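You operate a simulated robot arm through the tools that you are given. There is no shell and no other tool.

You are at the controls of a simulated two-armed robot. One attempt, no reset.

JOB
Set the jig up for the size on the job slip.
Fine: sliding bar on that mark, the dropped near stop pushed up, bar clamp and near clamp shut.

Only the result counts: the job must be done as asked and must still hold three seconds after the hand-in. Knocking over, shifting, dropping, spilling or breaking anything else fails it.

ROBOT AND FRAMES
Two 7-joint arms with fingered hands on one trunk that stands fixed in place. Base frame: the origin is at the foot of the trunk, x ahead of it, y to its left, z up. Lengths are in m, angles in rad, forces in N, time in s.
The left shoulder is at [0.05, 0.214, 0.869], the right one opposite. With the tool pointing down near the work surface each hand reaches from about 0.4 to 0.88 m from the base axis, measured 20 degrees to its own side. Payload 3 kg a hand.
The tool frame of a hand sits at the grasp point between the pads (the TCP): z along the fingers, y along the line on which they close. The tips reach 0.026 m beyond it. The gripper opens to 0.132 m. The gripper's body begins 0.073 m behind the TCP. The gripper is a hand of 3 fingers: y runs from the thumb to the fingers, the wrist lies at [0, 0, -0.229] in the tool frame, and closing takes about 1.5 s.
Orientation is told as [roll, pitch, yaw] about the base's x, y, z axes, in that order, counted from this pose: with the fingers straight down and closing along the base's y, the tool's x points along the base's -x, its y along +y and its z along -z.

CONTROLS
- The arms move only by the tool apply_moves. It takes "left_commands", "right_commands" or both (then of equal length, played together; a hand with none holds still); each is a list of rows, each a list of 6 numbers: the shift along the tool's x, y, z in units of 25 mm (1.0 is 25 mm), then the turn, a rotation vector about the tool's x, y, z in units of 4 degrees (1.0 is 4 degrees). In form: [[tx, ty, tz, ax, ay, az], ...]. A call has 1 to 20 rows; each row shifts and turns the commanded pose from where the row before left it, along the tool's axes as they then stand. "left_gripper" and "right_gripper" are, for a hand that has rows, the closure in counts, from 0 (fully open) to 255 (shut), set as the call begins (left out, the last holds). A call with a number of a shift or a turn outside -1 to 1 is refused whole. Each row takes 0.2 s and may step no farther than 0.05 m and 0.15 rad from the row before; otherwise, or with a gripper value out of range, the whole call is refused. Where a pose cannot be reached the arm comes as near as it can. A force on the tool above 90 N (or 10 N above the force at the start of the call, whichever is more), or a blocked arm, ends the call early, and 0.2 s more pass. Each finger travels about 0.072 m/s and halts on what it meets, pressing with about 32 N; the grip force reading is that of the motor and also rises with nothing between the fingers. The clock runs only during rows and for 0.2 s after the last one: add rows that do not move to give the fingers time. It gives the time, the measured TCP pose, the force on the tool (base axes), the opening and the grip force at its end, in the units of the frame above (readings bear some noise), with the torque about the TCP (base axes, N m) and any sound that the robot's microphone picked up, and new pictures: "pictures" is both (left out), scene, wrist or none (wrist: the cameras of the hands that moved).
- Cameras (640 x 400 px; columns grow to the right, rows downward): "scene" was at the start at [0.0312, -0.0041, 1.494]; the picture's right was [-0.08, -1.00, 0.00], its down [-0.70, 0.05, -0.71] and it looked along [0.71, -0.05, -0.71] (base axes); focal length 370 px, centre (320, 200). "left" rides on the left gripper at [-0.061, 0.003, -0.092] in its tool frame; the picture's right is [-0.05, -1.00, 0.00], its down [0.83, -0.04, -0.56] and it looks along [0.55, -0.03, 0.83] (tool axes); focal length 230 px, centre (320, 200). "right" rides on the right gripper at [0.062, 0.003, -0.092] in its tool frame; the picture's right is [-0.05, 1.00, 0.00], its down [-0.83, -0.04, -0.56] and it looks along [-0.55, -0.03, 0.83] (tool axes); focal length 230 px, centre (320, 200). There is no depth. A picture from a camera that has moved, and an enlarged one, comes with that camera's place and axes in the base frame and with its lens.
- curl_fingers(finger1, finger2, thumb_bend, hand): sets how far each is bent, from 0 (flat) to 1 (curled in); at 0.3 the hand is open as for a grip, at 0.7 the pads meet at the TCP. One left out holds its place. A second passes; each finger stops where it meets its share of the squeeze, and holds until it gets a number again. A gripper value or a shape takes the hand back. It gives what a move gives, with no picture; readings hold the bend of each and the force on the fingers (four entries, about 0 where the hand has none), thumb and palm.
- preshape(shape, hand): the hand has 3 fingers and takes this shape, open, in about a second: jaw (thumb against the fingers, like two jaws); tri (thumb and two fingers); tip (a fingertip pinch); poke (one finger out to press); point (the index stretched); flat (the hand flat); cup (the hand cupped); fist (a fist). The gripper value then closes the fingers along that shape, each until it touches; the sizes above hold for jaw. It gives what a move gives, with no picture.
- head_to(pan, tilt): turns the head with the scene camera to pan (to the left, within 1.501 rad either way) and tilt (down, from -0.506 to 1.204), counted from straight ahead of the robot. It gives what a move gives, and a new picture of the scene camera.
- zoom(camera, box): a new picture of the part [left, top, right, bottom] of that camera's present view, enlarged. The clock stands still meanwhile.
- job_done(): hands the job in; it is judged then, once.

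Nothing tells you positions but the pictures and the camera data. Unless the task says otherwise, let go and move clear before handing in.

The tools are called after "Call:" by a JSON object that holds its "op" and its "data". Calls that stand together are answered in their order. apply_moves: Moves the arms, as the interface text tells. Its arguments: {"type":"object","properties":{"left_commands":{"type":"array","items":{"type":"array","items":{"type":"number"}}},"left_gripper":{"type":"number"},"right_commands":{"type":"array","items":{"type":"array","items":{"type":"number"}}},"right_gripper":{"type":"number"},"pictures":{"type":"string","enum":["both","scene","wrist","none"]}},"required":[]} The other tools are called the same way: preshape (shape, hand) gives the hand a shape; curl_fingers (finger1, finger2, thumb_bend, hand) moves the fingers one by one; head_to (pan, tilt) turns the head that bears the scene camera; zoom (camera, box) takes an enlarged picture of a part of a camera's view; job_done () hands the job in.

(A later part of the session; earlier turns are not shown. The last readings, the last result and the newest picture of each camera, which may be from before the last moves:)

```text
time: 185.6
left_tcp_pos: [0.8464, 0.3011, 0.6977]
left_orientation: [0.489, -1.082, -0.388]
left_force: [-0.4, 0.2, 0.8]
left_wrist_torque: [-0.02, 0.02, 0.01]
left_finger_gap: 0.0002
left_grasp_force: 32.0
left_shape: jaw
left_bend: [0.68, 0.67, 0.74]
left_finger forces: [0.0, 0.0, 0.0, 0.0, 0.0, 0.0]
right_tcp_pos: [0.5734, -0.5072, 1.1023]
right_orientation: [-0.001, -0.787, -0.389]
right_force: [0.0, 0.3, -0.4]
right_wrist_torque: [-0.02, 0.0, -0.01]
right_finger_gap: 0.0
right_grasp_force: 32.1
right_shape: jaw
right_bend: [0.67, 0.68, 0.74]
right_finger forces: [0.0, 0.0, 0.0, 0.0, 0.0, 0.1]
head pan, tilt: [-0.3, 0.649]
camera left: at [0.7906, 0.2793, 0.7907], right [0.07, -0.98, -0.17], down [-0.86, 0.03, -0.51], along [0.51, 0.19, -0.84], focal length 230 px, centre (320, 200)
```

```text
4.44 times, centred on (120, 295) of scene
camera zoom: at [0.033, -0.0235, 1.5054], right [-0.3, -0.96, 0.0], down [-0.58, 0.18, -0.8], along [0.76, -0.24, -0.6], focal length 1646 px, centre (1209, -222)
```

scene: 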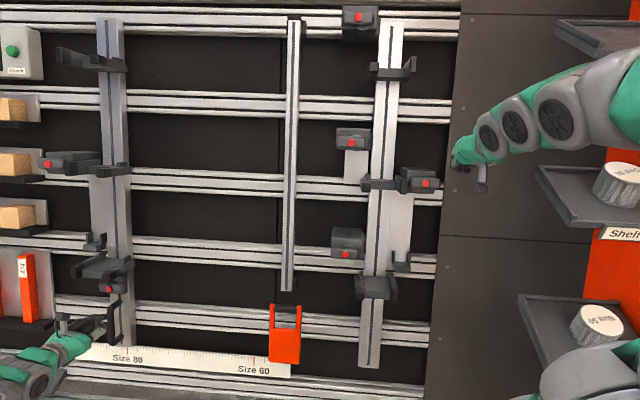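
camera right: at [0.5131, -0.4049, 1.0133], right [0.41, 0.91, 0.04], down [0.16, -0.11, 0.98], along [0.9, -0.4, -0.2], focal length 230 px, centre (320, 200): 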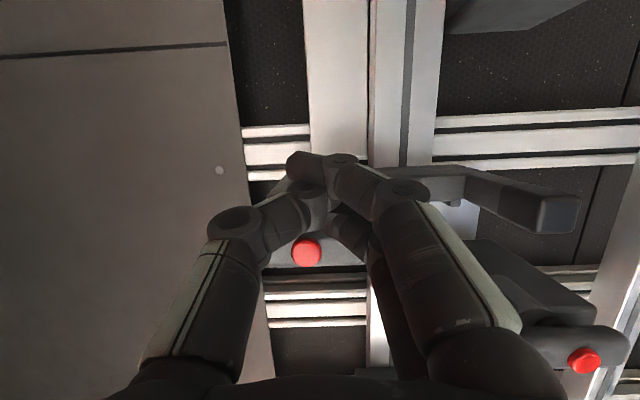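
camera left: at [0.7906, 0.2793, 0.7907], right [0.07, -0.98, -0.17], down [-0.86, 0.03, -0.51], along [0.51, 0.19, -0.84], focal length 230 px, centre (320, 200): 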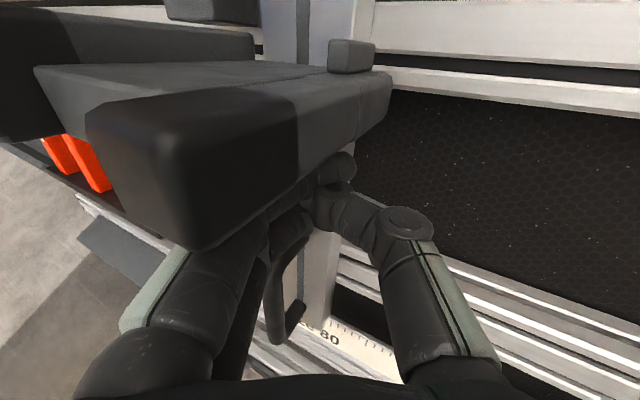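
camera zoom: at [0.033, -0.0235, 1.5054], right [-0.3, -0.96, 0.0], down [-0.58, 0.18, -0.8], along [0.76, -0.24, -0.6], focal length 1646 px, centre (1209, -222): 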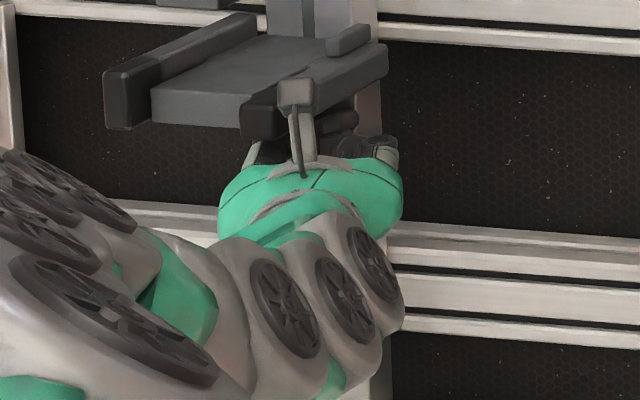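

I back off downwards and outwards to see how far the lever has turned.

Call:
{"op": "apply_moves", "data": {"left_commands": [[0.3, -0.2, -0.1, 0, 0, 0], [0.6, -0.3, -0.15, 0, 0, 0], [0.6, 0, 0, 0, 0, 0], [0.6, 0, 0, 0, 0, 0], [0, 0, -0.9, 0, 0, 0], [0, 0, -0.9, 0, 0, 0], [0, 0, -0.9, 0, 0, 0]], "pictures": "wrist"}}

Call:
{"op": "zoom", "data": {"camera": "scene", "box": [80, 250, 160, 340]}}

```text
time: 187.2
left_tcp_pos: [0.7594, 0.2877, 0.6783]
left_orientation: [0.491, -1.086, -0.389]
left_force: [0.2, 0.0, -0.1]
left_wrist_torque: [0.0, 0.0, 0.01]
left_finger_gap: 0.0
left_grasp_force: 31.6
left_shape: jaw
left_bend: [0.68, 0.67, 0.74]
left_finger forces: [0.0, 0.0, 0.1, 0.0, 0.1, 0.1]
right_tcp_pos: [0.5731, -0.5064, 1.102]
right_orientation: [0.001, -0.787, -0.388]
right_force: [0.0, -0.4, -0.3]
right_wrist_torque: [0.01, 0.03, -0.01]
right_finger_gap: 0.0
right_grasp_force: 32.3
right_shape: jaw
right_bend: [0.67, 0.68, 0.74]
right_finger forces: [0.0, 0.0, 0.0, 0.0, 0.0, 0.0]
head pan, tilt: [-0.3, 0.649]
camera left: at [0.702, 0.2654, 0.7708], right [0.07, -0.98, -0.17], down [-0.86, 0.03, -0.51], along [0.51, 0.19, -0.84], focal length 230 px, centre (320, 200)
```

left: 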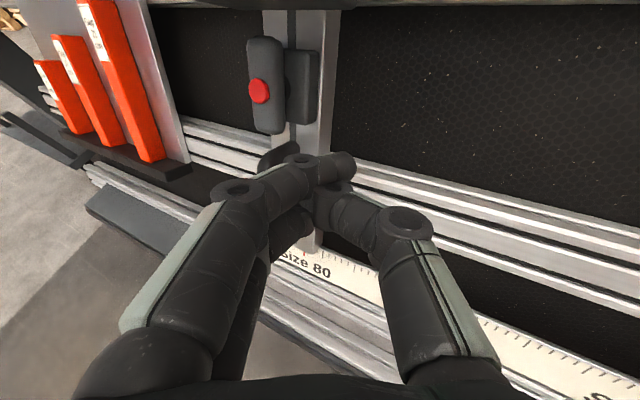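

```text
4.44 times, centred on (120, 295) of scene
camera zoom: at [0.033, -0.0235, 1.5054], right [-0.3, -0.96, 0.0], down [-0.58, 0.18, -0.8], along [0.76, -0.24, -0.6], focal length 1646 px, centre (1209, -222)
```

zoom: 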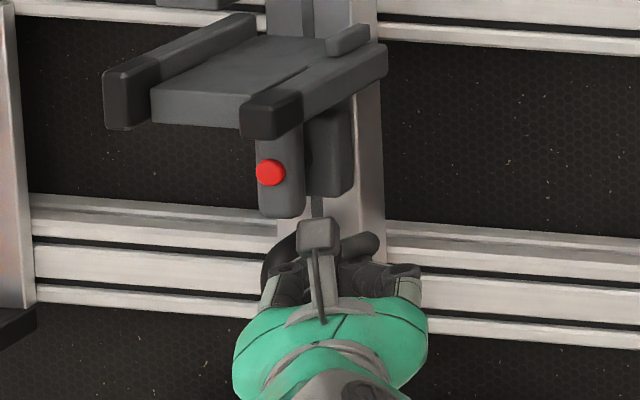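

The bar clamp lever now stands upright (open). I straighten the hand, open the fingers, and line up with the bar's handle.

Call:
{"op": "apply_moves", "data": {"left_commands": [[0, 0, -0.9, 1, 0, 0], [0, 0, -0.9, 1, 0, 0], [0, 0, -0.3, 1, 0, 0], [0, 0, 0, 1, 0, 0], [0, 0, 0, 1, 0, 0], [0, 0, 0, 1, 0, 0], [0, 0, 0, 1, 0, 0], [0, 0, 0, 0, 0, 0]], "left_gripper": 140, "pictures": "wrist"}}

```text
time: 189.0
left_tcp_pos: [0.7117, 0.2833, 0.7013]
left_orientation: [0.001, -1.083, -0.387]
left_force: [0.4, -0.7, -0.1]
left_wrist_torque: [0.0, -0.01, -0.01]
left_finger_gap: 0.0591
left_grasp_force: 0.1
left_shape: jaw
left_bend: [0.73, 0.73, 0.7]
left_finger forces: [0.1, 0.1, 0.1, 0.0, 0.1, 0.1]
right_tcp_pos: [0.5736, -0.5071, 1.1026]
right_orientation: [0.001, -0.785, -0.386]
right_force: [-0.5, 0.1, 0.8]
right_wrist_torque: [-0.02, -0.03, 0.02]
right_finger_gap: 0.0002
right_grasp_force: 31.7
right_shape: jaw
right_bend: [0.67, 0.68, 0.74]
right_finger forces: [0.0, 0.0, 0.1, 0.0, 0.0, 0.1]
head pan, tilt: [-0.3, 0.649]
camera left: at [0.6642, 0.3045, 0.7978], right [-0.36, -0.93, 0.05], down [-0.83, 0.29, -0.47], along [0.43, -0.21, -0.88], focal length 230 px, centre (320, 200)
```

left: 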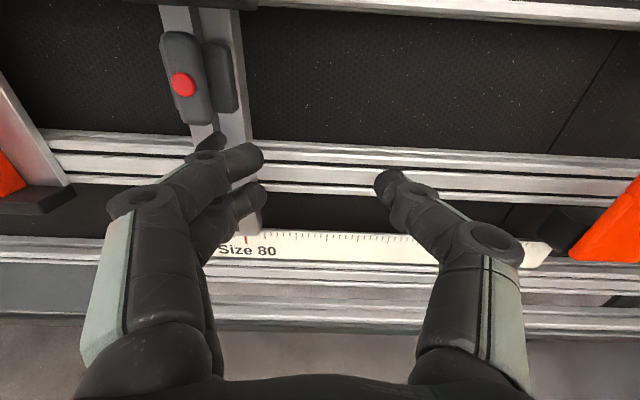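

Call:
{"op": "apply_moves", "data": {"left_commands": [[0.462, 0.867, 0, 0, 0, 0], [0.462, 0.867, 0, 0, 0, 0], [0.462, 0.867, 0, 0, 0, 0], [0.462, 0.867, 0, 0, 0, 0], [0.462, 0.867, 0, 0, 0, 0], [0, 0, 0, 0, 0, 0]], "left_gripper": 140, "pictures": "both"}}

```text
time: 190.4
left_tcp_pos: [0.728, 0.3932, 0.6496]
left_orientation: [0.0, -1.082, -0.387]
left_force: [-1.2, 0.0, -0.4]
left_wrist_torque: [-0.03, 0.03, -0.01]
left_finger_gap: 0.0595
left_grasp_force: 0.0
left_shape: jaw
left_bend: [0.73, 0.73, 0.7]
left_finger forces: [0.0, 0.0, 0.0, 0.0, 0.0, 0.0]
right_tcp_pos: [0.5731, -0.508, 1.1024]
right_orientation: [0.0, -0.785, -0.387]
right_force: [-0.5, -0.1, 0.1]
right_wrist_torque: [-0.03, 0.02, 0.0]
right_finger_gap: 0.0
right_grasp_force: 31.8
right_shape: jaw
right_bend: [0.67, 0.68, 0.74]
right_finger forces: [0.1, 0.0, 0.1, 0.0, 0.1, 0.0]
head pan, tilt: [-0.3, 0.649]
camera left: at [0.6795, 0.4156, 0.7471], right [-0.36, -0.93, 0.05], down [-0.83, 0.29, -0.47], along [0.43, -0.21, -0.88], focal length 230 px, centre (320, 200)
```

scene: 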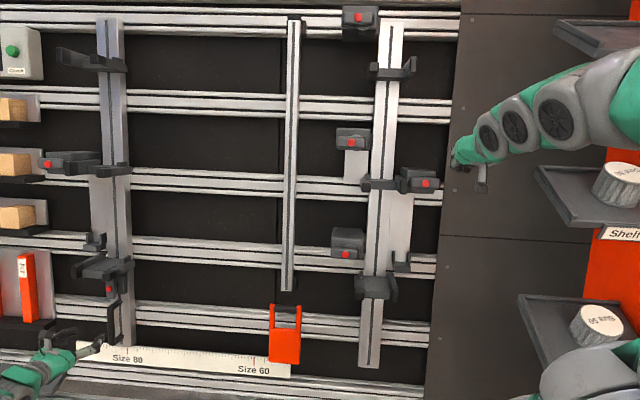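
left: 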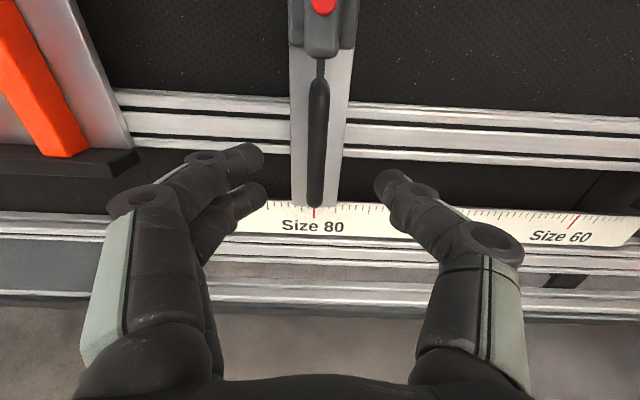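

The handle is centred between the fingers. I move in and close on it.

Call:
{"op": "apply_moves", "data": {"left_commands": [[0, 0, 1, 0, 0, 0], [0, 0, 1, 0, 0, 0], [0, 0, 1, 0, 0, 0], [0, 0, 0.9, 0, 0, 0], [0, 0, 0, 0, 0, 0]], "left_gripper": 140, "pictures": "wrist"}}

Call:
{"op": "apply_moves", "data": {"left_commands": [[0, 0, 0, 0, 0, 0], [0, 0, 0, 0, 0, 0], [0, 0, 0, 0, 0, 0], [0, 0, 0, 0, 0, 0], [0, 0, 0, 0, 0, 0], [0, 0, 0, 0, 0, 0]], "left_gripper": 255, "pictures": "wrist"}}

```text
time: 191.6
left_tcp_pos: [0.8079, 0.36, 0.6038]
left_orientation: [0.0, -1.083, -0.39]
left_force: [0.2, -0.2, 0.1]
left_wrist_torque: [0.02, 0.0, 0.0]
left_finger_gap: 0.0592
left_grasp_force: 0.0
left_shape: jaw
left_bend: [0.73, 0.73, 0.7]
left_finger forces: [0.0, 0.0, 0.0, 0.0, 0.0, 0.0]
right_tcp_pos: [0.5739, -0.506, 1.1027]
right_orientation: [-0.001, -0.787, -0.386]
right_force: [0.6, 0.0, -0.3]
right_wrist_torque: [0.02, 0.0, 0.0]
right_finger_gap: 0.0
right_grasp_force: 32.0
right_shape: jaw
right_bend: [0.67, 0.68, 0.74]
right_finger forces: [0.1, 0.0, 0.0, 0.1, 0.1, 0.0]
head pan, tilt: [-0.3, 0.649]
camera left: at [0.76, 0.382, 0.7004], right [-0.36, -0.93, 0.05], down [-0.83, 0.29, -0.47], along [0.43, -0.21, -0.88], focal length 230 px, centre (320, 200)
```

left: 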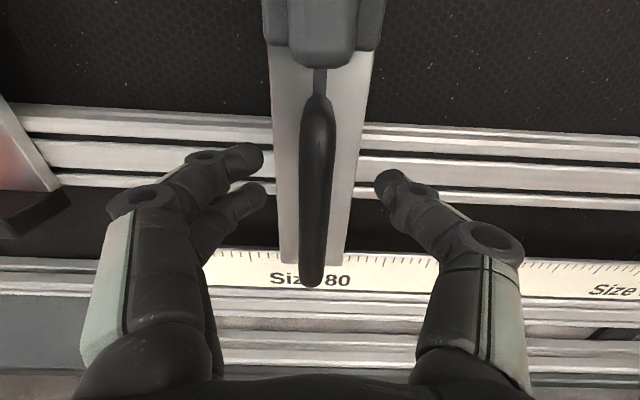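

```text
time: 193.0
left_tcp_pos: [0.8079, 0.3602, 0.6028]
left_orientation: [-0.001, -1.08, -0.39]
left_force: [7.3, -1.7, -3.6]
left_wrist_torque: [-0.01, 0.0, -0.01]
left_finger_gap: 0.0121
left_grasp_force: 31.9
left_shape: jaw
left_bend: [0.72, 0.72, 0.7]
left_finger forces: [14.5, 14.7, 0.0, 0.0, 28.2, 0.0]
right_tcp_pos: [0.5733, -0.5069, 1.1023]
right_orientation: [0.001, -0.787, -0.387]
right_force: [-0.4, -0.2, -0.7]
right_wrist_torque: [-0.03, -0.01, -0.02]
right_finger_gap: 0.0
right_grasp_force: 32.0
right_shape: jaw
right_bend: [0.67, 0.68, 0.74]
right_finger forces: [0.1, 0.0, 0.0, 0.1, 0.0, 0.1]
head pan, tilt: [-0.3, 0.649]
camera left: at [0.7598, 0.3818, 0.7], right [-0.36, -0.93, 0.05], down [-0.83, 0.29, -0.47], along [0.43, -0.21, -0.88], focal length 230 px, centre (320, 200)
```

left: 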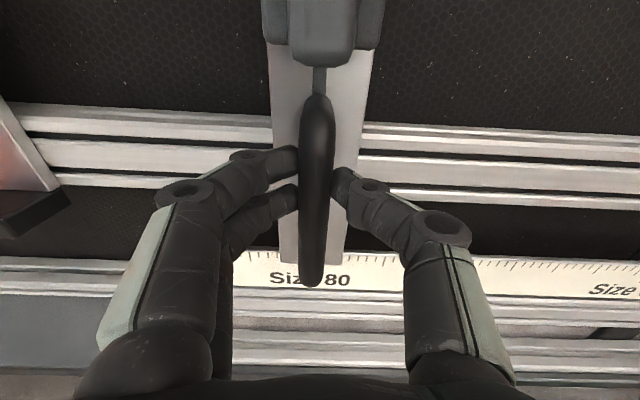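

The handle is gripped. Before sliding I measure the Size 60 and Size 80 marks precisely from the head camera.

Call:
{"op": "zoom", "data": {"camera": "scene", "box": [235, 345, 275, 370]}}

Call:
{"op": "zoom", "data": {"camera": "scene", "box": [110, 335, 150, 360]}}

Call:
{"op": "zoom", "data": {"camera": "left", "box": [240, 230, 400, 330]}}

```text
16.00 times, centred on (255, 358) of scene
camera zoom: at [0.0331, -0.0235, 1.5054], right [-0.3, -0.96, 0.0], down [-0.58, 0.18, -0.8], along [0.76, -0.24, -0.6], focal length 5927 px, centre (1360, -2320)
```

zoom: 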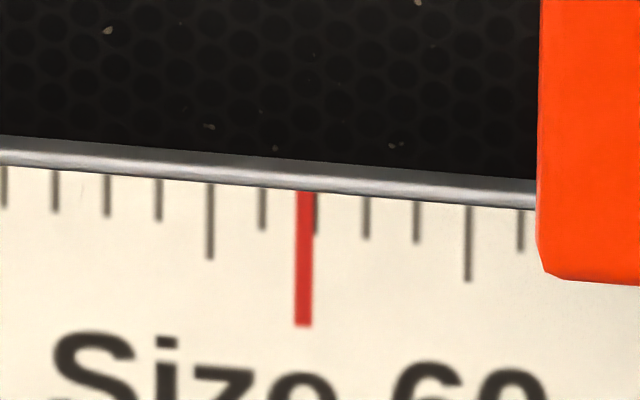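

```text
16.00 times, centred on (130, 348) of scene
camera zoom: at [0.0331, -0.0235, 1.5054], right [-0.3, -0.96, 0.0], down [-0.58, 0.18, -0.8], along [0.76, -0.24, -0.6], focal length 5927 px, centre (3360, -2160)
```

zoom: 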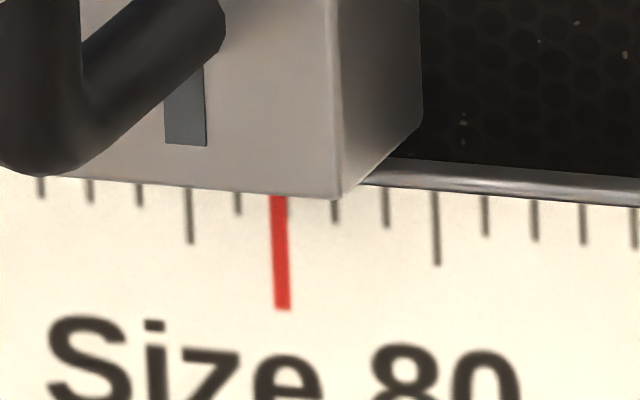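

```text
4.00 times, centred on (320, 280) of left
camera zoom: at [0.7598, 0.3818, 0.7], right [-0.36, -0.93, 0.05], down [-0.83, 0.29, -0.47], along [0.43, -0.21, -0.88], focal length 920 px, centre (320, -120)
```

zoom: 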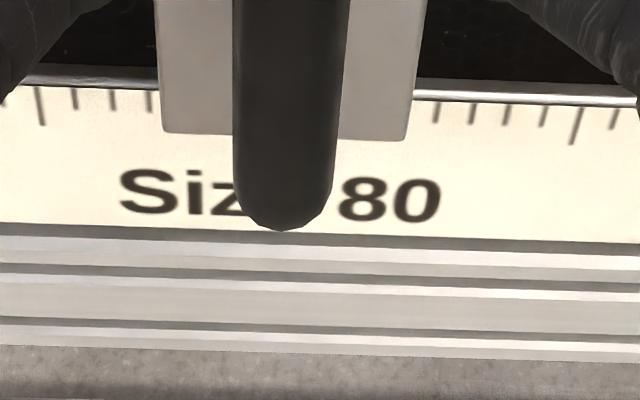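

The marks come out exactly 40 cm apart and the bar sits exactly on Size 80 now, so I must slide 0.400 m to the right. I start with a gentle test pull.

Call:
{"op": "apply_moves", "data": {"left_commands": [[0, -0.2, 0, 0, 0, 0], [0, -0.2, 0, 0, 0, 0], [0, -0.2, 0, 0, 0, 0], [0, 0, 0, 0, 0, 0]], "pictures": "wrist"}}

```text
time: 194.0
left_tcp_pos: [0.8019, 0.3451, 0.6031]
left_orientation: [-0.002, -1.082, -0.39]
left_force: [8.4, -2.4, -5.5]
left_wrist_torque: [0.02, 0.0, 0.03]
left_finger_gap: 0.011
left_grasp_force: 31.7
left_shape: jaw
left_bend: [0.72, 0.72, 0.7]
left_finger forces: [15.0, 15.0, 0.0, 0.1, 29.3, 0.0]
right_tcp_pos: [0.5735, -0.5071, 1.1015]
right_orientation: [-0.002, -0.785, -0.388]
right_force: [0.0, 0.4, -0.3]
right_wrist_torque: [0.0, 0.04, -0.01]
right_finger_gap: 0.0
right_grasp_force: 32.2
right_shape: jaw
right_bend: [0.67, 0.68, 0.74]
right_finger forces: [0.0, 0.0, 0.0, 0.0, 0.0, 0.1]
head pan, tilt: [-0.3, 0.649]
camera left: at [0.7538, 0.3679, 0.7003], right [-0.36, -0.93, 0.05], down [-0.83, 0.29, -0.47], along [0.43, -0.21, -0.88], focal length 230 px, centre (320, 200)
```

left: 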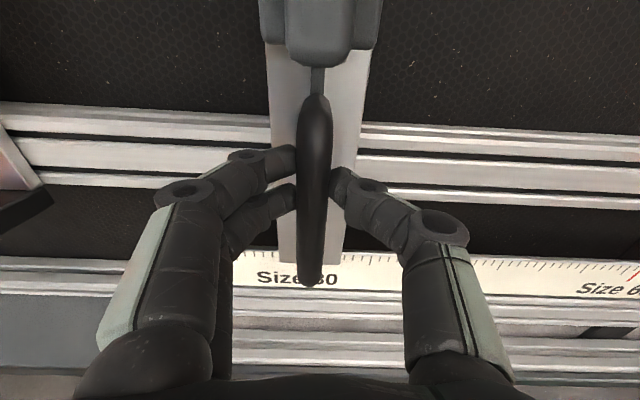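

The bar slides freely. I continue most of the way.

Call:
{"op": "apply_moves", "data": {"left_commands": [[0, -1, 0.02, 0, 0, 0], [0, -1, 0.02, 0, 0, 0], [0, -1, 0, 0, 0, 0], [0, -1, 0, 0, 0, 0], [0, -1, 0, 0, 0, 0], [0, -1, 0, 0, 0, 0], [0, 0, 0, 0, 0, 0]], "pictures": "wrist"}}

```text
time: 195.6
left_tcp_pos: [0.746, 0.2051, 0.6037]
left_orientation: [-0.001, -1.08, -0.388]
left_force: [-10.4, -0.5, -10.8]
left_wrist_torque: [0.02, 0.25, -0.03]
left_finger_gap: 0.0117
left_grasp_force: 31.9
left_shape: jaw
left_bend: [0.72, 0.72, 0.71]
left_finger forces: [14.7, 14.7, 0.1, 0.1, 33.0, 0.1]
right_tcp_pos: [0.5737, -0.5082, 1.1026]
right_orientation: [0.0, -0.785, -0.39]
right_force: [0.2, 0.6, 0.6]
right_wrist_torque: [0.0, 0.01, 0.0]
right_finger_gap: 0.0001
right_grasp_force: 32.2
right_shape: jaw
right_bend: [0.67, 0.68, 0.74]
right_finger forces: [0.0, 0.0, 0.1, 0.0, 0.0, 0.0]
head pan, tilt: [-0.3, 0.649]
camera left: at [0.6978, 0.2275, 0.7007], right [-0.36, -0.93, 0.05], down [-0.83, 0.29, -0.47], along [0.43, -0.21, -0.88], focal length 230 px, centre (320, 200)
```

left: 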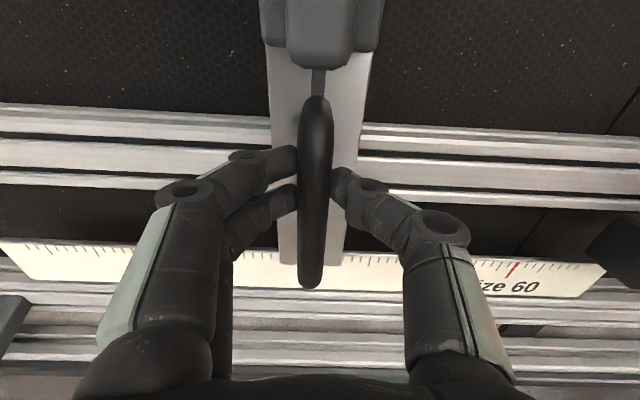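

Call:
{"op": "apply_moves", "data": {"left_commands": [[0.02, -1, 0, 0, 0, 0], [0.01, -1, 0, 0, 0, 0], [0, -1, 0, 0, 0, 0], [0, -1, 0, 0, 0, 0], [0, -1, 0, 0, 0, 0], [0, -1, 0, 0, 0, 0], [0, 0, 0, 0, 0, 0]], "pictures": "both"}}

```text
time: 197.2
left_tcp_pos: [0.6877, 0.0664, 0.6035]
left_orientation: [0.001, -1.082, -0.39]
left_force: [4.4, -6.6, -9.8]
left_wrist_torque: [-0.06, 0.08, -0.14]
left_finger_gap: 0.011
left_grasp_force: 32.1
left_shape: jaw
left_bend: [0.72, 0.72, 0.71]
left_finger forces: [14.4, 14.8, 0.1, 0.0, 32.2, 0.0]
right_tcp_pos: [0.5721, -0.5084, 1.1019]
right_orientation: [0.0, -0.786, -0.388]
right_force: [0.5, -0.6, -1.3]
right_wrist_torque: [-0.01, -0.01, 0.02]
right_finger_gap: 0.0
right_grasp_force: 32.0
right_shape: jaw
right_bend: [0.67, 0.68, 0.74]
right_finger forces: [0.1, 0.1, 0.0, 0.0, 0.0, 0.1]
head pan, tilt: [-0.3, 0.649]
camera left: at [0.6399, 0.089, 0.7008], right [-0.36, -0.93, 0.05], down [-0.83, 0.3, -0.47], along [0.43, -0.21, -0.88], focal length 230 px, centre (320, 200)
```

scene: 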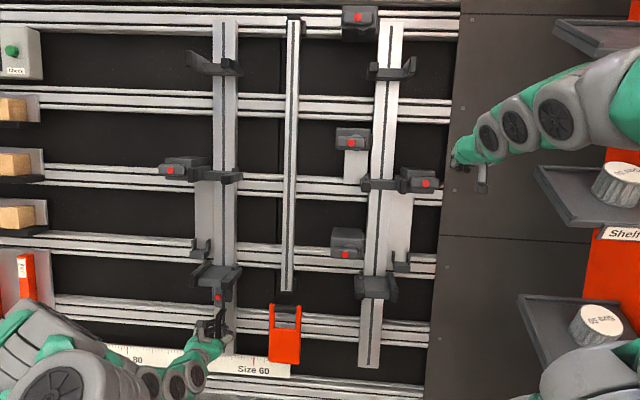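
left: 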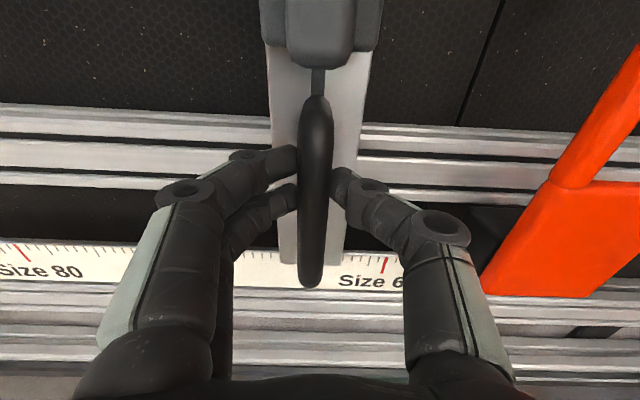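

Call:
{"op": "apply_moves", "data": {"left_commands": [[0.01, -1, 0, 0, 0, 0], [0.01, -1, 0, 0, 0, 0], [0, -0.8, 0, 0, 0, 0], [0, 0, 0, 0, 0, 0], [0, 0, 0, 0, 0, 0]], "pictures": "both"}}

Call:
{"op": "zoom", "data": {"camera": "scene", "box": [215, 335, 275, 372]}}

Call:
{"op": "zoom", "data": {"camera": "left", "box": [240, 230, 400, 330]}}

```text
time: 198.4
left_tcp_pos: [0.6619, 0.002, 0.6044]
left_orientation: [-0.001, -1.081, -0.389]
left_force: [1.4, -4.0, -9.0]
left_wrist_torque: [-0.01, 0.12, -0.05]
left_finger_gap: 0.0108
left_grasp_force: 31.8
left_shape: jaw
left_bend: [0.72, 0.71, 0.71]
left_finger forces: [14.4, 14.5, 0.0, 0.0, 32.2, 0.0]
right_tcp_pos: [0.5732, -0.5072, 1.1017]
right_orientation: [-0.001, -0.785, -0.39]
right_force: [0.0, -0.5, -0.4]
right_wrist_torque: [0.0, 0.0, 0.01]
right_finger_gap: 0.0001
right_grasp_force: 31.7
right_shape: jaw
right_bend: [0.67, 0.68, 0.74]
right_finger forces: [0.1, 0.0, 0.1, 0.0, 0.1, 0.0]
head pan, tilt: [-0.3, 0.649]
camera left: at [0.6137, 0.0246, 0.7009], right [-0.36, -0.93, 0.05], down [-0.83, 0.29, -0.47], along [0.43, -0.21, -0.88], focal length 230 px, centre (320, 200)
```

scene: 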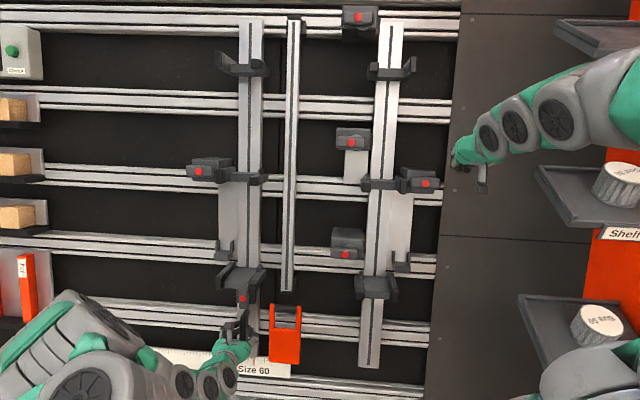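
left: 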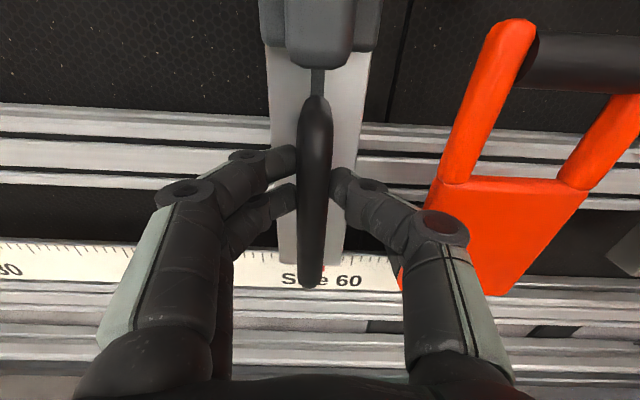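

```text
10.67 times, centred on (245, 354) of scene
camera zoom: at [0.0331, -0.0235, 1.5054], right [-0.3, -0.96, 0.0], down [-0.58, 0.18, -0.8], along [0.76, -0.24, -0.6], focal length 3951 px, centre (1120, -1437)
```

zoom: 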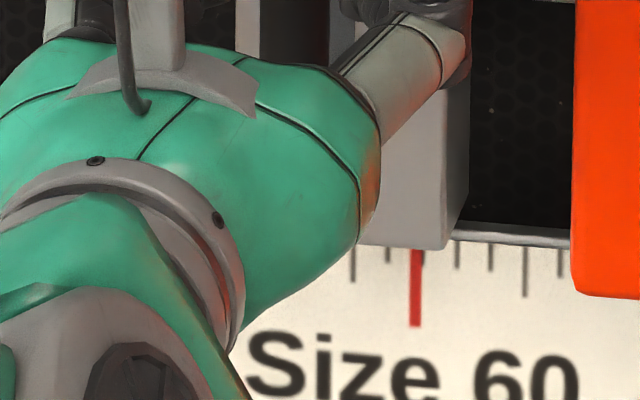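

```text
4.00 times, centred on (320, 280) of left
camera zoom: at [0.6137, 0.0246, 0.7009], right [-0.36, -0.93, 0.05], down [-0.83, 0.29, -0.47], along [0.43, -0.21, -0.88], focal length 920 px, centre (320, -120)
```

zoom: 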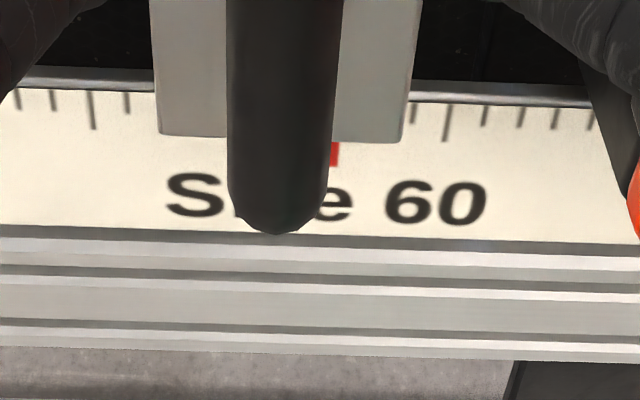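

Call:
{"op": "apply_moves", "data": {"left_commands": [[0, -0.265, 0, 0, 0, 0], [0, -0.265, 0, 0, 0, 0], [0, 0, 0, 0, 0, 0], [0, 0, 0, 0, 0, 0]], "pictures": "wrist"}}

Call:
{"op": "zoom", "data": {"camera": "scene", "box": [235, 345, 275, 370]}}

Call:
{"op": "zoom", "data": {"camera": "left", "box": [240, 230, 400, 330]}}

```text
time: 199.4
left_tcp_pos: [0.6572, -0.0085, 0.6034]
left_orientation: [0.0, -1.082, -0.39]
left_force: [-4.7, -8.0, 0.3]
left_wrist_torque: [-0.04, 0.05, -0.12]
left_finger_gap: 0.011
left_grasp_force: 32.1
left_shape: jaw
left_bend: [0.72, 0.72, 0.71]
left_finger forces: [13.8, 13.8, 0.1, 0.0, 34.6, 0.0]
right_tcp_pos: [0.5733, -0.5073, 1.1017]
right_orientation: [0.0, -0.785, -0.389]
right_force: [0.5, -0.3, 0.5]
right_wrist_torque: [0.03, 0.0, 0.0]
right_finger_gap: 0.0
right_grasp_force: 31.8
right_shape: jaw
right_bend: [0.67, 0.68, 0.74]
right_finger forces: [0.1, 0.0, 0.0, 0.0, 0.0, 0.0]
head pan, tilt: [-0.3, 0.649]
camera left: at [0.6091, 0.0125, 0.7003], right [-0.36, -0.93, 0.05], down [-0.83, 0.29, -0.47], along [0.43, -0.21, -0.88], focal length 230 px, centre (320, 200)
```

left: 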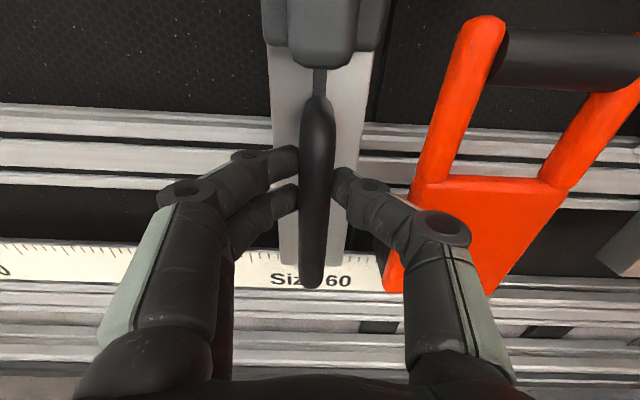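

```text
16.00 times, centred on (255, 358) of scene
camera zoom: at [0.033, -0.0236, 1.5054], right [-0.3, -0.96, 0.0], down [-0.58, 0.18, -0.8], along [0.76, -0.24, -0.6], focal length 5927 px, centre (1360, -2320)
```

zoom: 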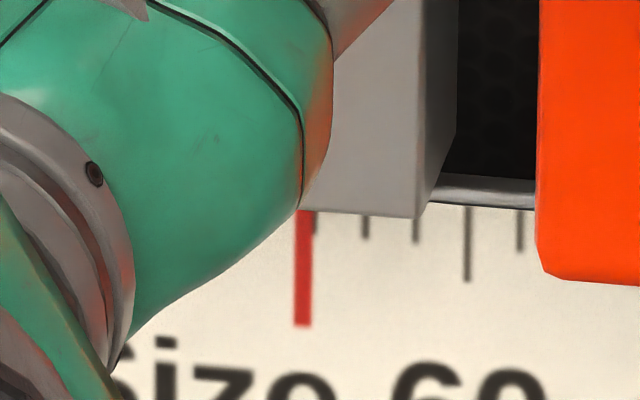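

```text
4.00 times, centred on (320, 280) of left
camera zoom: at [0.6091, 0.0125, 0.7003], right [-0.36, -0.93, 0.05], down [-0.83, 0.29, -0.47], along [0.43, -0.21, -0.88], focal length 920 px, centre (320, -120)
```

zoom: 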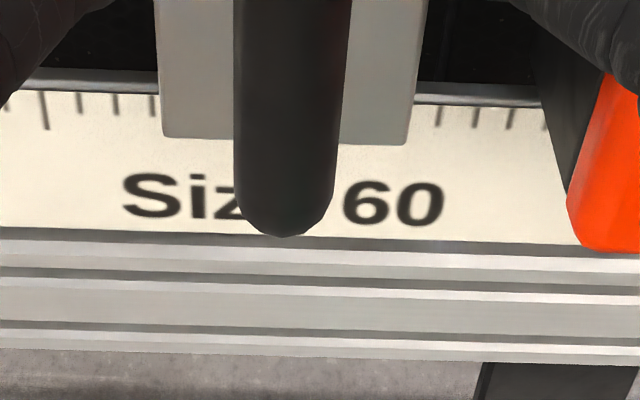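

The bar is within about a millimetre of Size 60. I release the handle and back off to check the alignment squarely with the wrist camera.

Call:
{"op": "apply_moves", "data": {"left_commands": [[0, 0, 0, 0, 0, 0], [0, 0, 0, 0, 0, 0], [0, 0, 0, 0, 0, 0], [0, 0, 0, 0, 0, 0], [0, 0, 0, 0, 0, 0]], "left_gripper": 140, "pictures": "wrist"}}

Call:
{"op": "zoom", "data": {"camera": "scene", "box": [235, 345, 275, 370]}}

```text
time: 200.6
left_tcp_pos: [0.6583, -0.0099, 0.6036]
left_orientation: [0.0, -1.084, -0.387]
left_force: [-0.5, -0.1, -0.2]
left_wrist_torque: [-0.02, 0.0, 0.03]
left_finger_gap: 0.0589
left_grasp_force: 0.1
left_shape: jaw
left_bend: [0.73, 0.73, 0.7]
left_finger forces: [0.0, 0.0, 0.0, 0.1, 0.1, 0.0]
right_tcp_pos: [0.5736, -0.5068, 1.1025]
right_orientation: [-0.001, -0.785, -0.388]
right_force: [-0.1, 0.9, 0.4]
right_wrist_torque: [0.0, 0.02, 0.02]
right_finger_gap: 0.0
right_grasp_force: 31.9
right_shape: jaw
right_bend: [0.67, 0.68, 0.74]
right_finger forces: [0.1, 0.0, 0.0, 0.0, 0.0, 0.1]
head pan, tilt: [-0.3, 0.649]
camera left: at [0.6093, 0.0134, 0.7001], right [-0.36, -0.93, 0.05], down [-0.83, 0.29, -0.47], along [0.43, -0.21, -0.88], focal length 230 px, centre (320, 200)
```

left: 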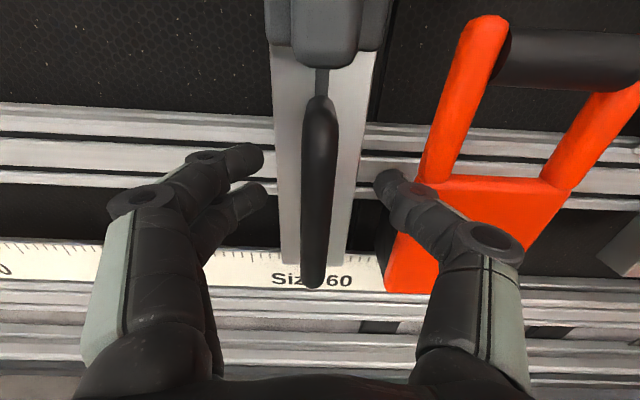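

```text
16.00 times, centred on (255, 358) of scene
camera zoom: at [0.033, -0.0235, 1.5054], right [-0.3, -0.96, 0.0], down [-0.58, 0.18, -0.8], along [0.76, -0.24, -0.6], focal length 5927 px, centre (1360, -2320)
```

zoom: 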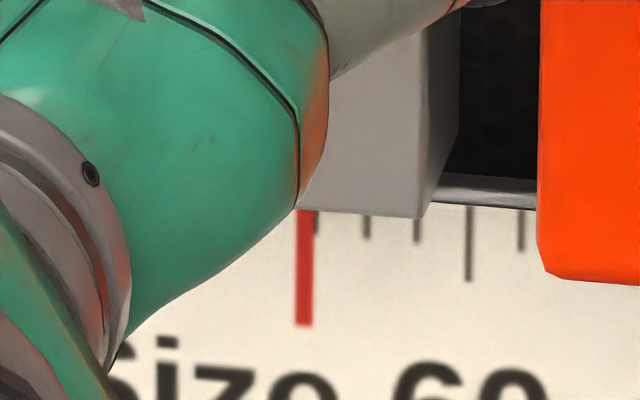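

Call:
{"op": "apply_moves", "data": {"left_commands": [[0, 0, -0.7, 0, 0, 0], [0, 0, -0.7, 0, 0, 0], [0, 0, -0.7, 0, 0, 0], [0, 0, 0, 0, 0, 0]], "left_gripper": 140, "pictures": "wrist"}}

Call:
{"op": "zoom", "data": {"camera": "left", "box": [270, 180, 370, 250]}}

```text
time: 201.6
left_tcp_pos: [0.6135, 0.0079, 0.6283]
left_orientation: [0.0, -1.082, -0.389]
left_force: [-1.4, 0.1, 0.0]
left_wrist_torque: [-0.05, -0.02, 0.04]
left_finger_gap: 0.0591
left_grasp_force: 0.0
left_shape: jaw
left_bend: [0.73, 0.73, 0.7]
left_finger forces: [0.0, 0.0, 0.0, 0.1, 0.0, 0.1]
right_tcp_pos: [0.5736, -0.5078, 1.1018]
right_orientation: [0.001, -0.784, -0.387]
right_force: [0.6, -0.1, -1.1]
right_wrist_torque: [0.01, 0.02, 0.03]
right_finger_gap: 0.0002
right_grasp_force: 32.0
right_shape: jaw
right_bend: [0.67, 0.68, 0.74]
right_finger forces: [0.0, 0.0, 0.0, 0.0, 0.0, 0.1]
head pan, tilt: [-0.3, 0.649]
camera left: at [0.5655, 0.0312, 0.7257], right [-0.36, -0.93, 0.05], down [-0.83, 0.29, -0.47], along [0.43, -0.21, -0.88], focal length 230 px, centre (320, 200)
```

left: 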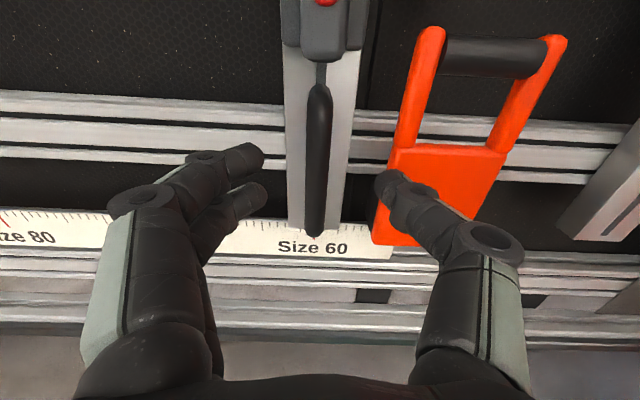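

```text
5.71 times, centred on (320, 215) of left
camera zoom: at [0.5655, 0.0312, 0.7257], right [-0.36, -0.93, 0.05], down [-0.83, 0.29, -0.47], along [0.43, -0.21, -0.88], focal length 1315 px, centre (320, 114)
```

zoom: 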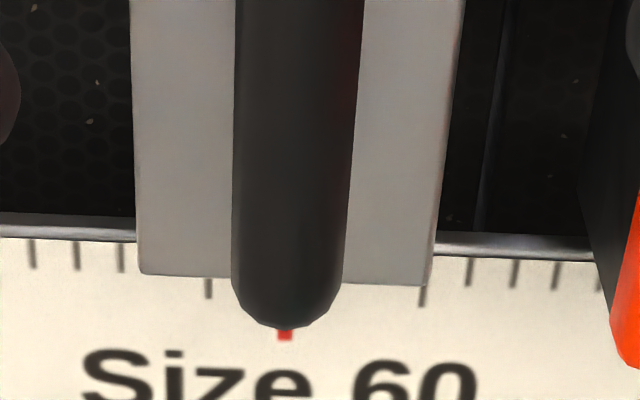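

The bar centre is within about half a millimetre of where it sat relative to the Size 80 mark, so it is on Size 60. To shut the clamp without bumping the shelf above or the handle below, I'll use a single finger, with the hand tilted slightly up from below.

Call:
{"op": "apply_moves", "data": {"left_commands": [[0, 0, 0, 0, -1, 0], [0, 0, 0, 0, -1, 0], [0, 0, 0, 0, -1, 0], [0, 0, 0, 0, -0.75, 0], [-0.6, 0.7, -0.1, 0, 0, 0], [-0.6, 0.7, -0.1, 0, 0, 0], [-0.6, 0.7, -0.1, 0, 0, 0], [-0.6, 0.7, -0.1, 0, 0, 0], [0, 0, 0, 0, 0, 0]], "left_gripper": 140, "pictures": "both"}}

```text
time: 203.6
left_tcp_pos: [0.6448, 0.0724, 0.6879]
left_orientation: [0.0, -1.344, -0.387]
left_force: [-0.4, 0.6, 1.2]
left_wrist_torque: [0.01, -0.03, -0.01]
left_finger_gap: 0.0588
left_grasp_force: 0.0
left_shape: jaw
left_bend: [0.73, 0.73, 0.7]
left_finger forces: [0.1, 0.0, 0.1, 0.1, 0.0, 0.0]
right_tcp_pos: [0.5728, -0.5078, 1.1029]
right_orientation: [-0.001, -0.784, -0.389]
right_force: [-0.2, 0.6, 0.9]
right_wrist_torque: [-0.01, 0.0, -0.02]
right_finger_gap: 0.0002
right_grasp_force: 31.6
right_shape: jaw
right_bend: [0.67, 0.68, 0.74]
right_finger forces: [0.0, 0.0, 0.0, 0.1, 0.0, 0.0]
head pan, tilt: [-0.3, 0.649]
camera left: at [0.576, 0.104, 0.7685], right [-0.37, -0.93, 0.05], down [-0.69, 0.24, -0.68], along [0.62, -0.29, -0.73], focal length 230 px, centre (320, 200)
```

scene: 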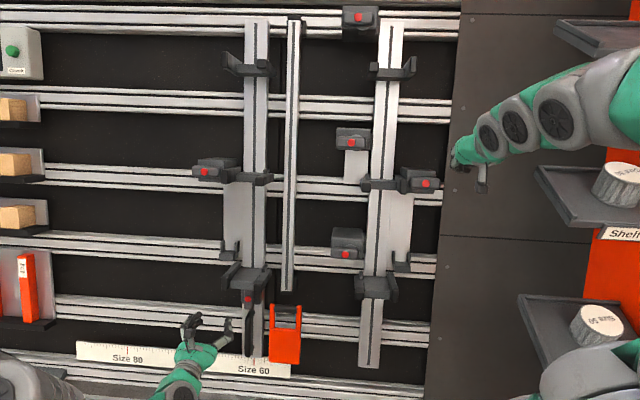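
left: 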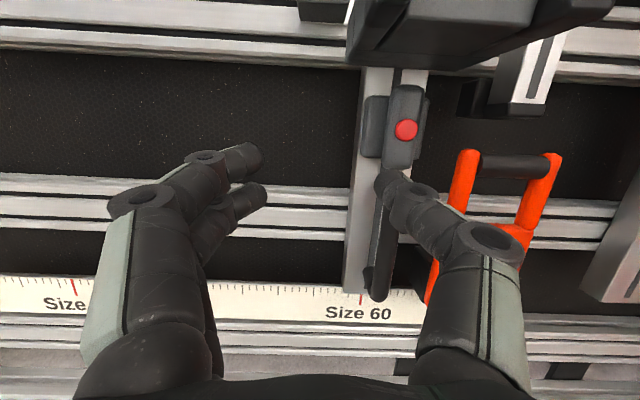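

Call:
{"op": "curl_fingers", "data": {"hand": "left", "finger1": 0.7, "finger2": 0.2, "thumb_bend": 0.3}}

Call:
{"op": "zoom", "data": {"camera": "left", "box": [0, 0, 640, 400]}}

Call:
{"op": "zoom", "data": {"camera": "left", "box": [310, 250, 410, 330]}}

```text
time: 204.6
left_tcp_pos: [0.6469, 0.0718, 0.6887]
left_orientation: [0.001, -1.345, -0.387]
left_force: [0.1, -0.7, -1.0]
left_wrist_torque: [-0.01, 0.0, -0.01]
left_finger_gap: 0.0686
left_grasp_force: 0.0
left_shape: fingers
left_bend: [0.7, 0.2, 0.3]
left_finger forces: [0.0, 0.0, 0.0, 0.0, 0.0, 0.0]
right_tcp_pos: [0.5722, -0.5074, 1.1023]
right_orientation: [-0.001, -0.786, -0.388]
right_force: [-0.5, -0.2, 0.7]
right_wrist_torque: [0.0, -0.02, 0.06]
right_finger_gap: 0.0
right_grasp_force: 32.2
right_shape: jaw
right_bend: [0.67, 0.68, 0.74]
right_finger forces: [0.0, 0.0, 0.0, 0.0, 0.0, 0.0]
head pan, tilt: [-0.3, 0.649]
```

```text
1.00 times, centred on (320, 200) of left (not enlarged: the box is as wide or as high as the picture)
camera zoom: at [0.576, 0.1039, 0.7686], right [-0.37, -0.93, 0.05], down [-0.69, 0.24, -0.68], along [0.62, -0.29, -0.73], focal length 230 px, centre (320, 200)
```

zoom: 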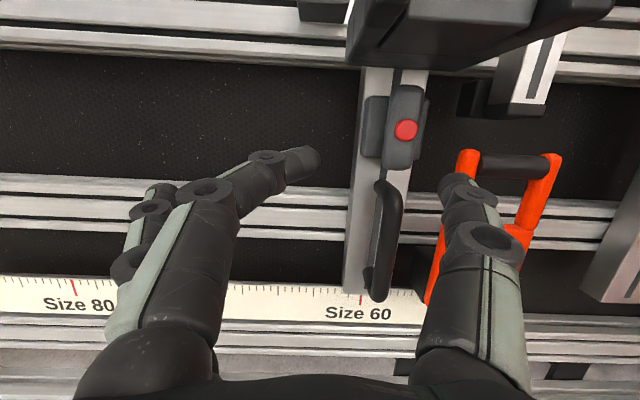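

```text
5.00 times, centred on (360, 290) of left
camera zoom: at [0.576, 0.1039, 0.7686], right [-0.37, -0.93, 0.05], down [-0.69, 0.24, -0.68], along [0.62, -0.29, -0.73], focal length 1150 px, centre (120, -250)
```

zoom: 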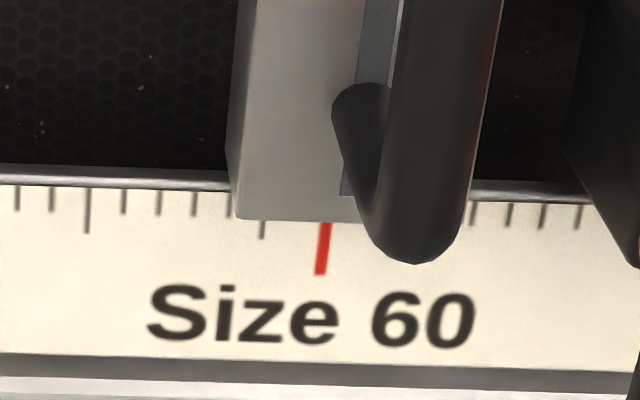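

Finger 1 alone now makes a slim poker. I bring it in to the left of the open lever's upper end.

Call:
{"op": "apply_moves", "data": {"left_commands": [[-0.72, -0.294, 0.193, 0, 0, 0], [-0.72, -0.294, 0.193, 0, 0, 0], [0.214, 0, 0.8, 0, 0, 0], [0.214, 0, 0.8, 0, 0, 0], [0, 0, 0, 0, 0, 0]], "pictures": "both"}}

Call:
{"op": "zoom", "data": {"camera": "scene", "box": [205, 250, 305, 340]}}

```text
time: 205.8
left_tcp_pos: [0.6891, 0.0398, 0.7017]
left_orientation: [-0.001, -1.344, -0.387]
left_force: [0.3, 0.5, 0.8]
left_wrist_torque: [-0.01, 0.0, -0.02]
left_finger_gap: 0.0689
left_grasp_force: 0.0
left_shape: fingers
left_bend: [0.7, 0.2, 0.3]
left_finger forces: [0.0, 0.1, 0.0, 0.0, 0.0, 0.0]
right_tcp_pos: [0.5735, -0.5079, 1.103]
right_orientation: [0.0, -0.785, -0.387]
right_force: [0.2, -0.8, 0.9]
right_wrist_torque: [-0.03, -0.03, -0.02]
right_finger_gap: 0.0
right_grasp_force: 31.1
right_shape: jaw
right_bend: [0.67, 0.68, 0.74]
right_finger forces: [0.0, 0.1, 0.1, 0.0, 0.0, 0.0]
head pan, tilt: [-0.3, 0.649]
camera left: at [0.6192, 0.071, 0.7823], right [-0.37, -0.93, 0.05], down [-0.69, 0.24, -0.68], along [0.62, -0.29, -0.73], focal length 230 px, centre (320, 200)
```

scene: 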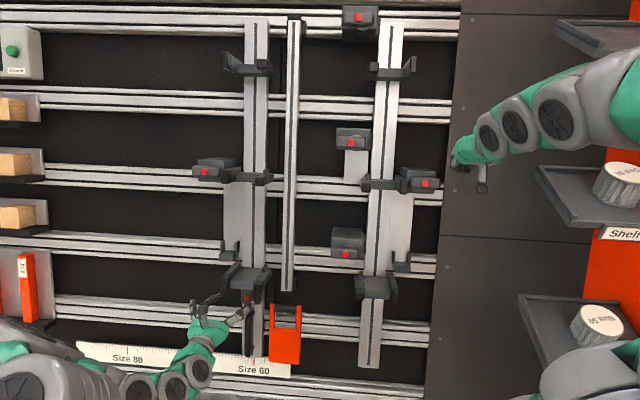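
left: 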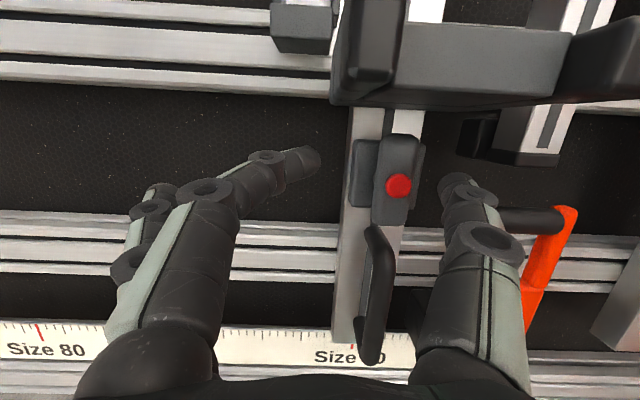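

```text
4.44 times, centred on (255, 295) of scene
camera zoom: at [0.033, -0.0235, 1.5054], right [-0.3, -0.96, 0.0], down [-0.58, 0.18, -0.8], along [0.76, -0.24, -0.6], focal length 1646 px, centre (609, -222)
```

zoom: 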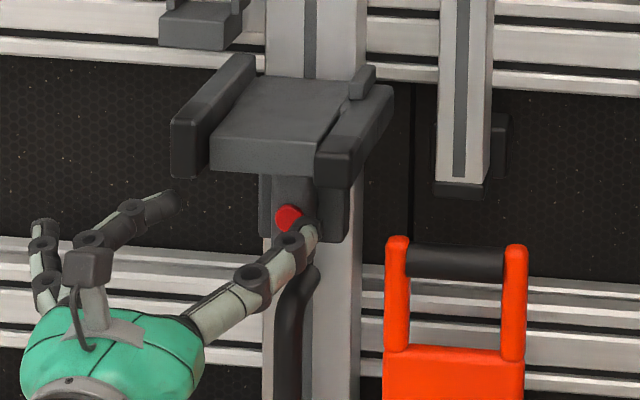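

The open thumb would come too near the lever when I go in, so I spread it fully and shift a little to the right before inserting.

Call:
{"op": "curl_fingers", "data": {"hand": "left", "thumb_bend": 0.0}}

Call:
{"op": "apply_moves", "data": {"left_commands": [[0, -0.37, 0, 0, 0, 0], [0, -0.37, 0, 0, 0, 0], [0, 0, 0, 0, 0, 0]], "pictures": "wrist"}}

Call:
{"op": "zoom", "data": {"camera": "scene", "box": [205, 250, 305, 340]}}

```text
time: 206.8
left_tcp_pos: [0.6898, 0.038, 0.7031]
left_orientation: [0.002, -1.343, -0.386]
left_force: [0.6, 0.4, 0.4]
left_wrist_torque: [0.01, 0.01, -0.01]
left_finger_gap: 0.0904
left_grasp_force: 0.0
left_shape: fingers
left_bend: [0.7, 0.2, 0.0]
left_finger forces: [0.0, 0.0, 0.0, 0.1, 0.0, 0.0]
right_tcp_pos: [0.5731, -0.5076, 1.103]
right_orientation: [0.0, -0.785, -0.387]
right_force: [0.4, -0.2, 0.3]
right_wrist_torque: [0.01, 0.0, -0.01]
right_finger_gap: 0.0001
right_grasp_force: 32.1
right_shape: jaw
right_bend: [0.67, 0.68, 0.74]
right_finger forces: [0.0, 0.1, 0.1, 0.0, 0.0, 0.0]
head pan, tilt: [-0.3, 0.649]
```

```text
time: 207.6
left_tcp_pos: [0.6823, 0.0229, 0.7023]
left_orientation: [0.001, -1.344, -0.388]
left_force: [-0.1, 0.2, -0.1]
left_wrist_torque: [0.0, -0.02, 0.01]
left_finger_gap: 0.0904
left_grasp_force: 0.0
left_shape: fingers
left_bend: [0.7, 0.2, 0.0]
left_finger forces: [0.0, 0.0, 0.0, 0.1, 0.0, 0.1]
right_tcp_pos: [0.5739, -0.5066, 1.1029]
right_orientation: [0.0, -0.786, -0.388]
right_force: [0.1, -0.2, 0.5]
right_wrist_torque: [0.03, 0.02, 0.03]
right_finger_gap: 0.0
right_grasp_force: 32.0
right_shape: jaw
right_bend: [0.67, 0.68, 0.74]
right_finger forces: [0.0, 0.0, 0.1, 0.0, 0.0, 0.1]
head pan, tilt: [-0.3, 0.649]
camera left: at [0.6123, 0.0535, 0.7827], right [-0.37, -0.93, 0.05], down [-0.69, 0.24, -0.68], along [0.62, -0.29, -0.73], focal length 230 px, centre (320, 200)
```

left: 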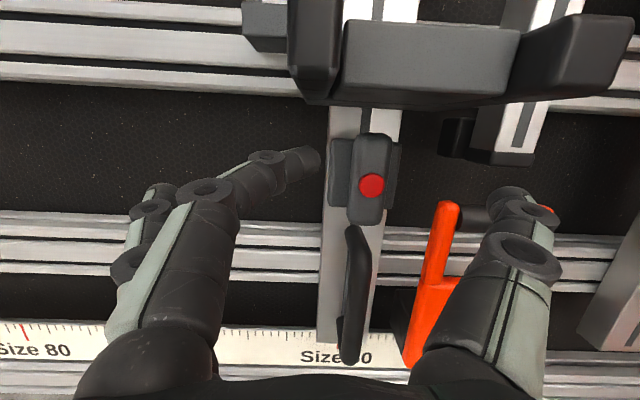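

```text
4.44 times, centred on (255, 295) of scene
camera zoom: at [0.033, -0.0235, 1.5054], right [-0.3, -0.96, 0.0], down [-0.58, 0.18, -0.8], along [0.76, -0.24, -0.6], focal length 1646 px, centre (609, -222)
```

zoom: 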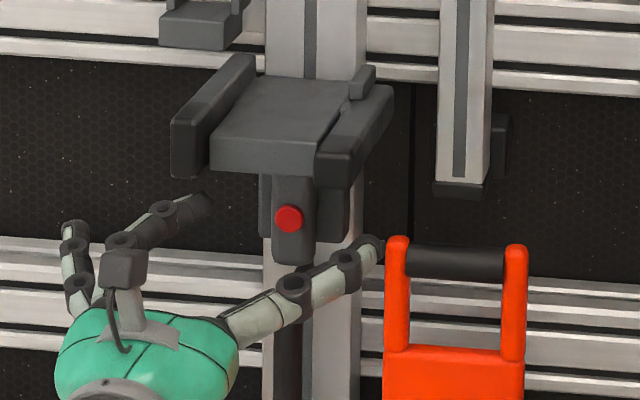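

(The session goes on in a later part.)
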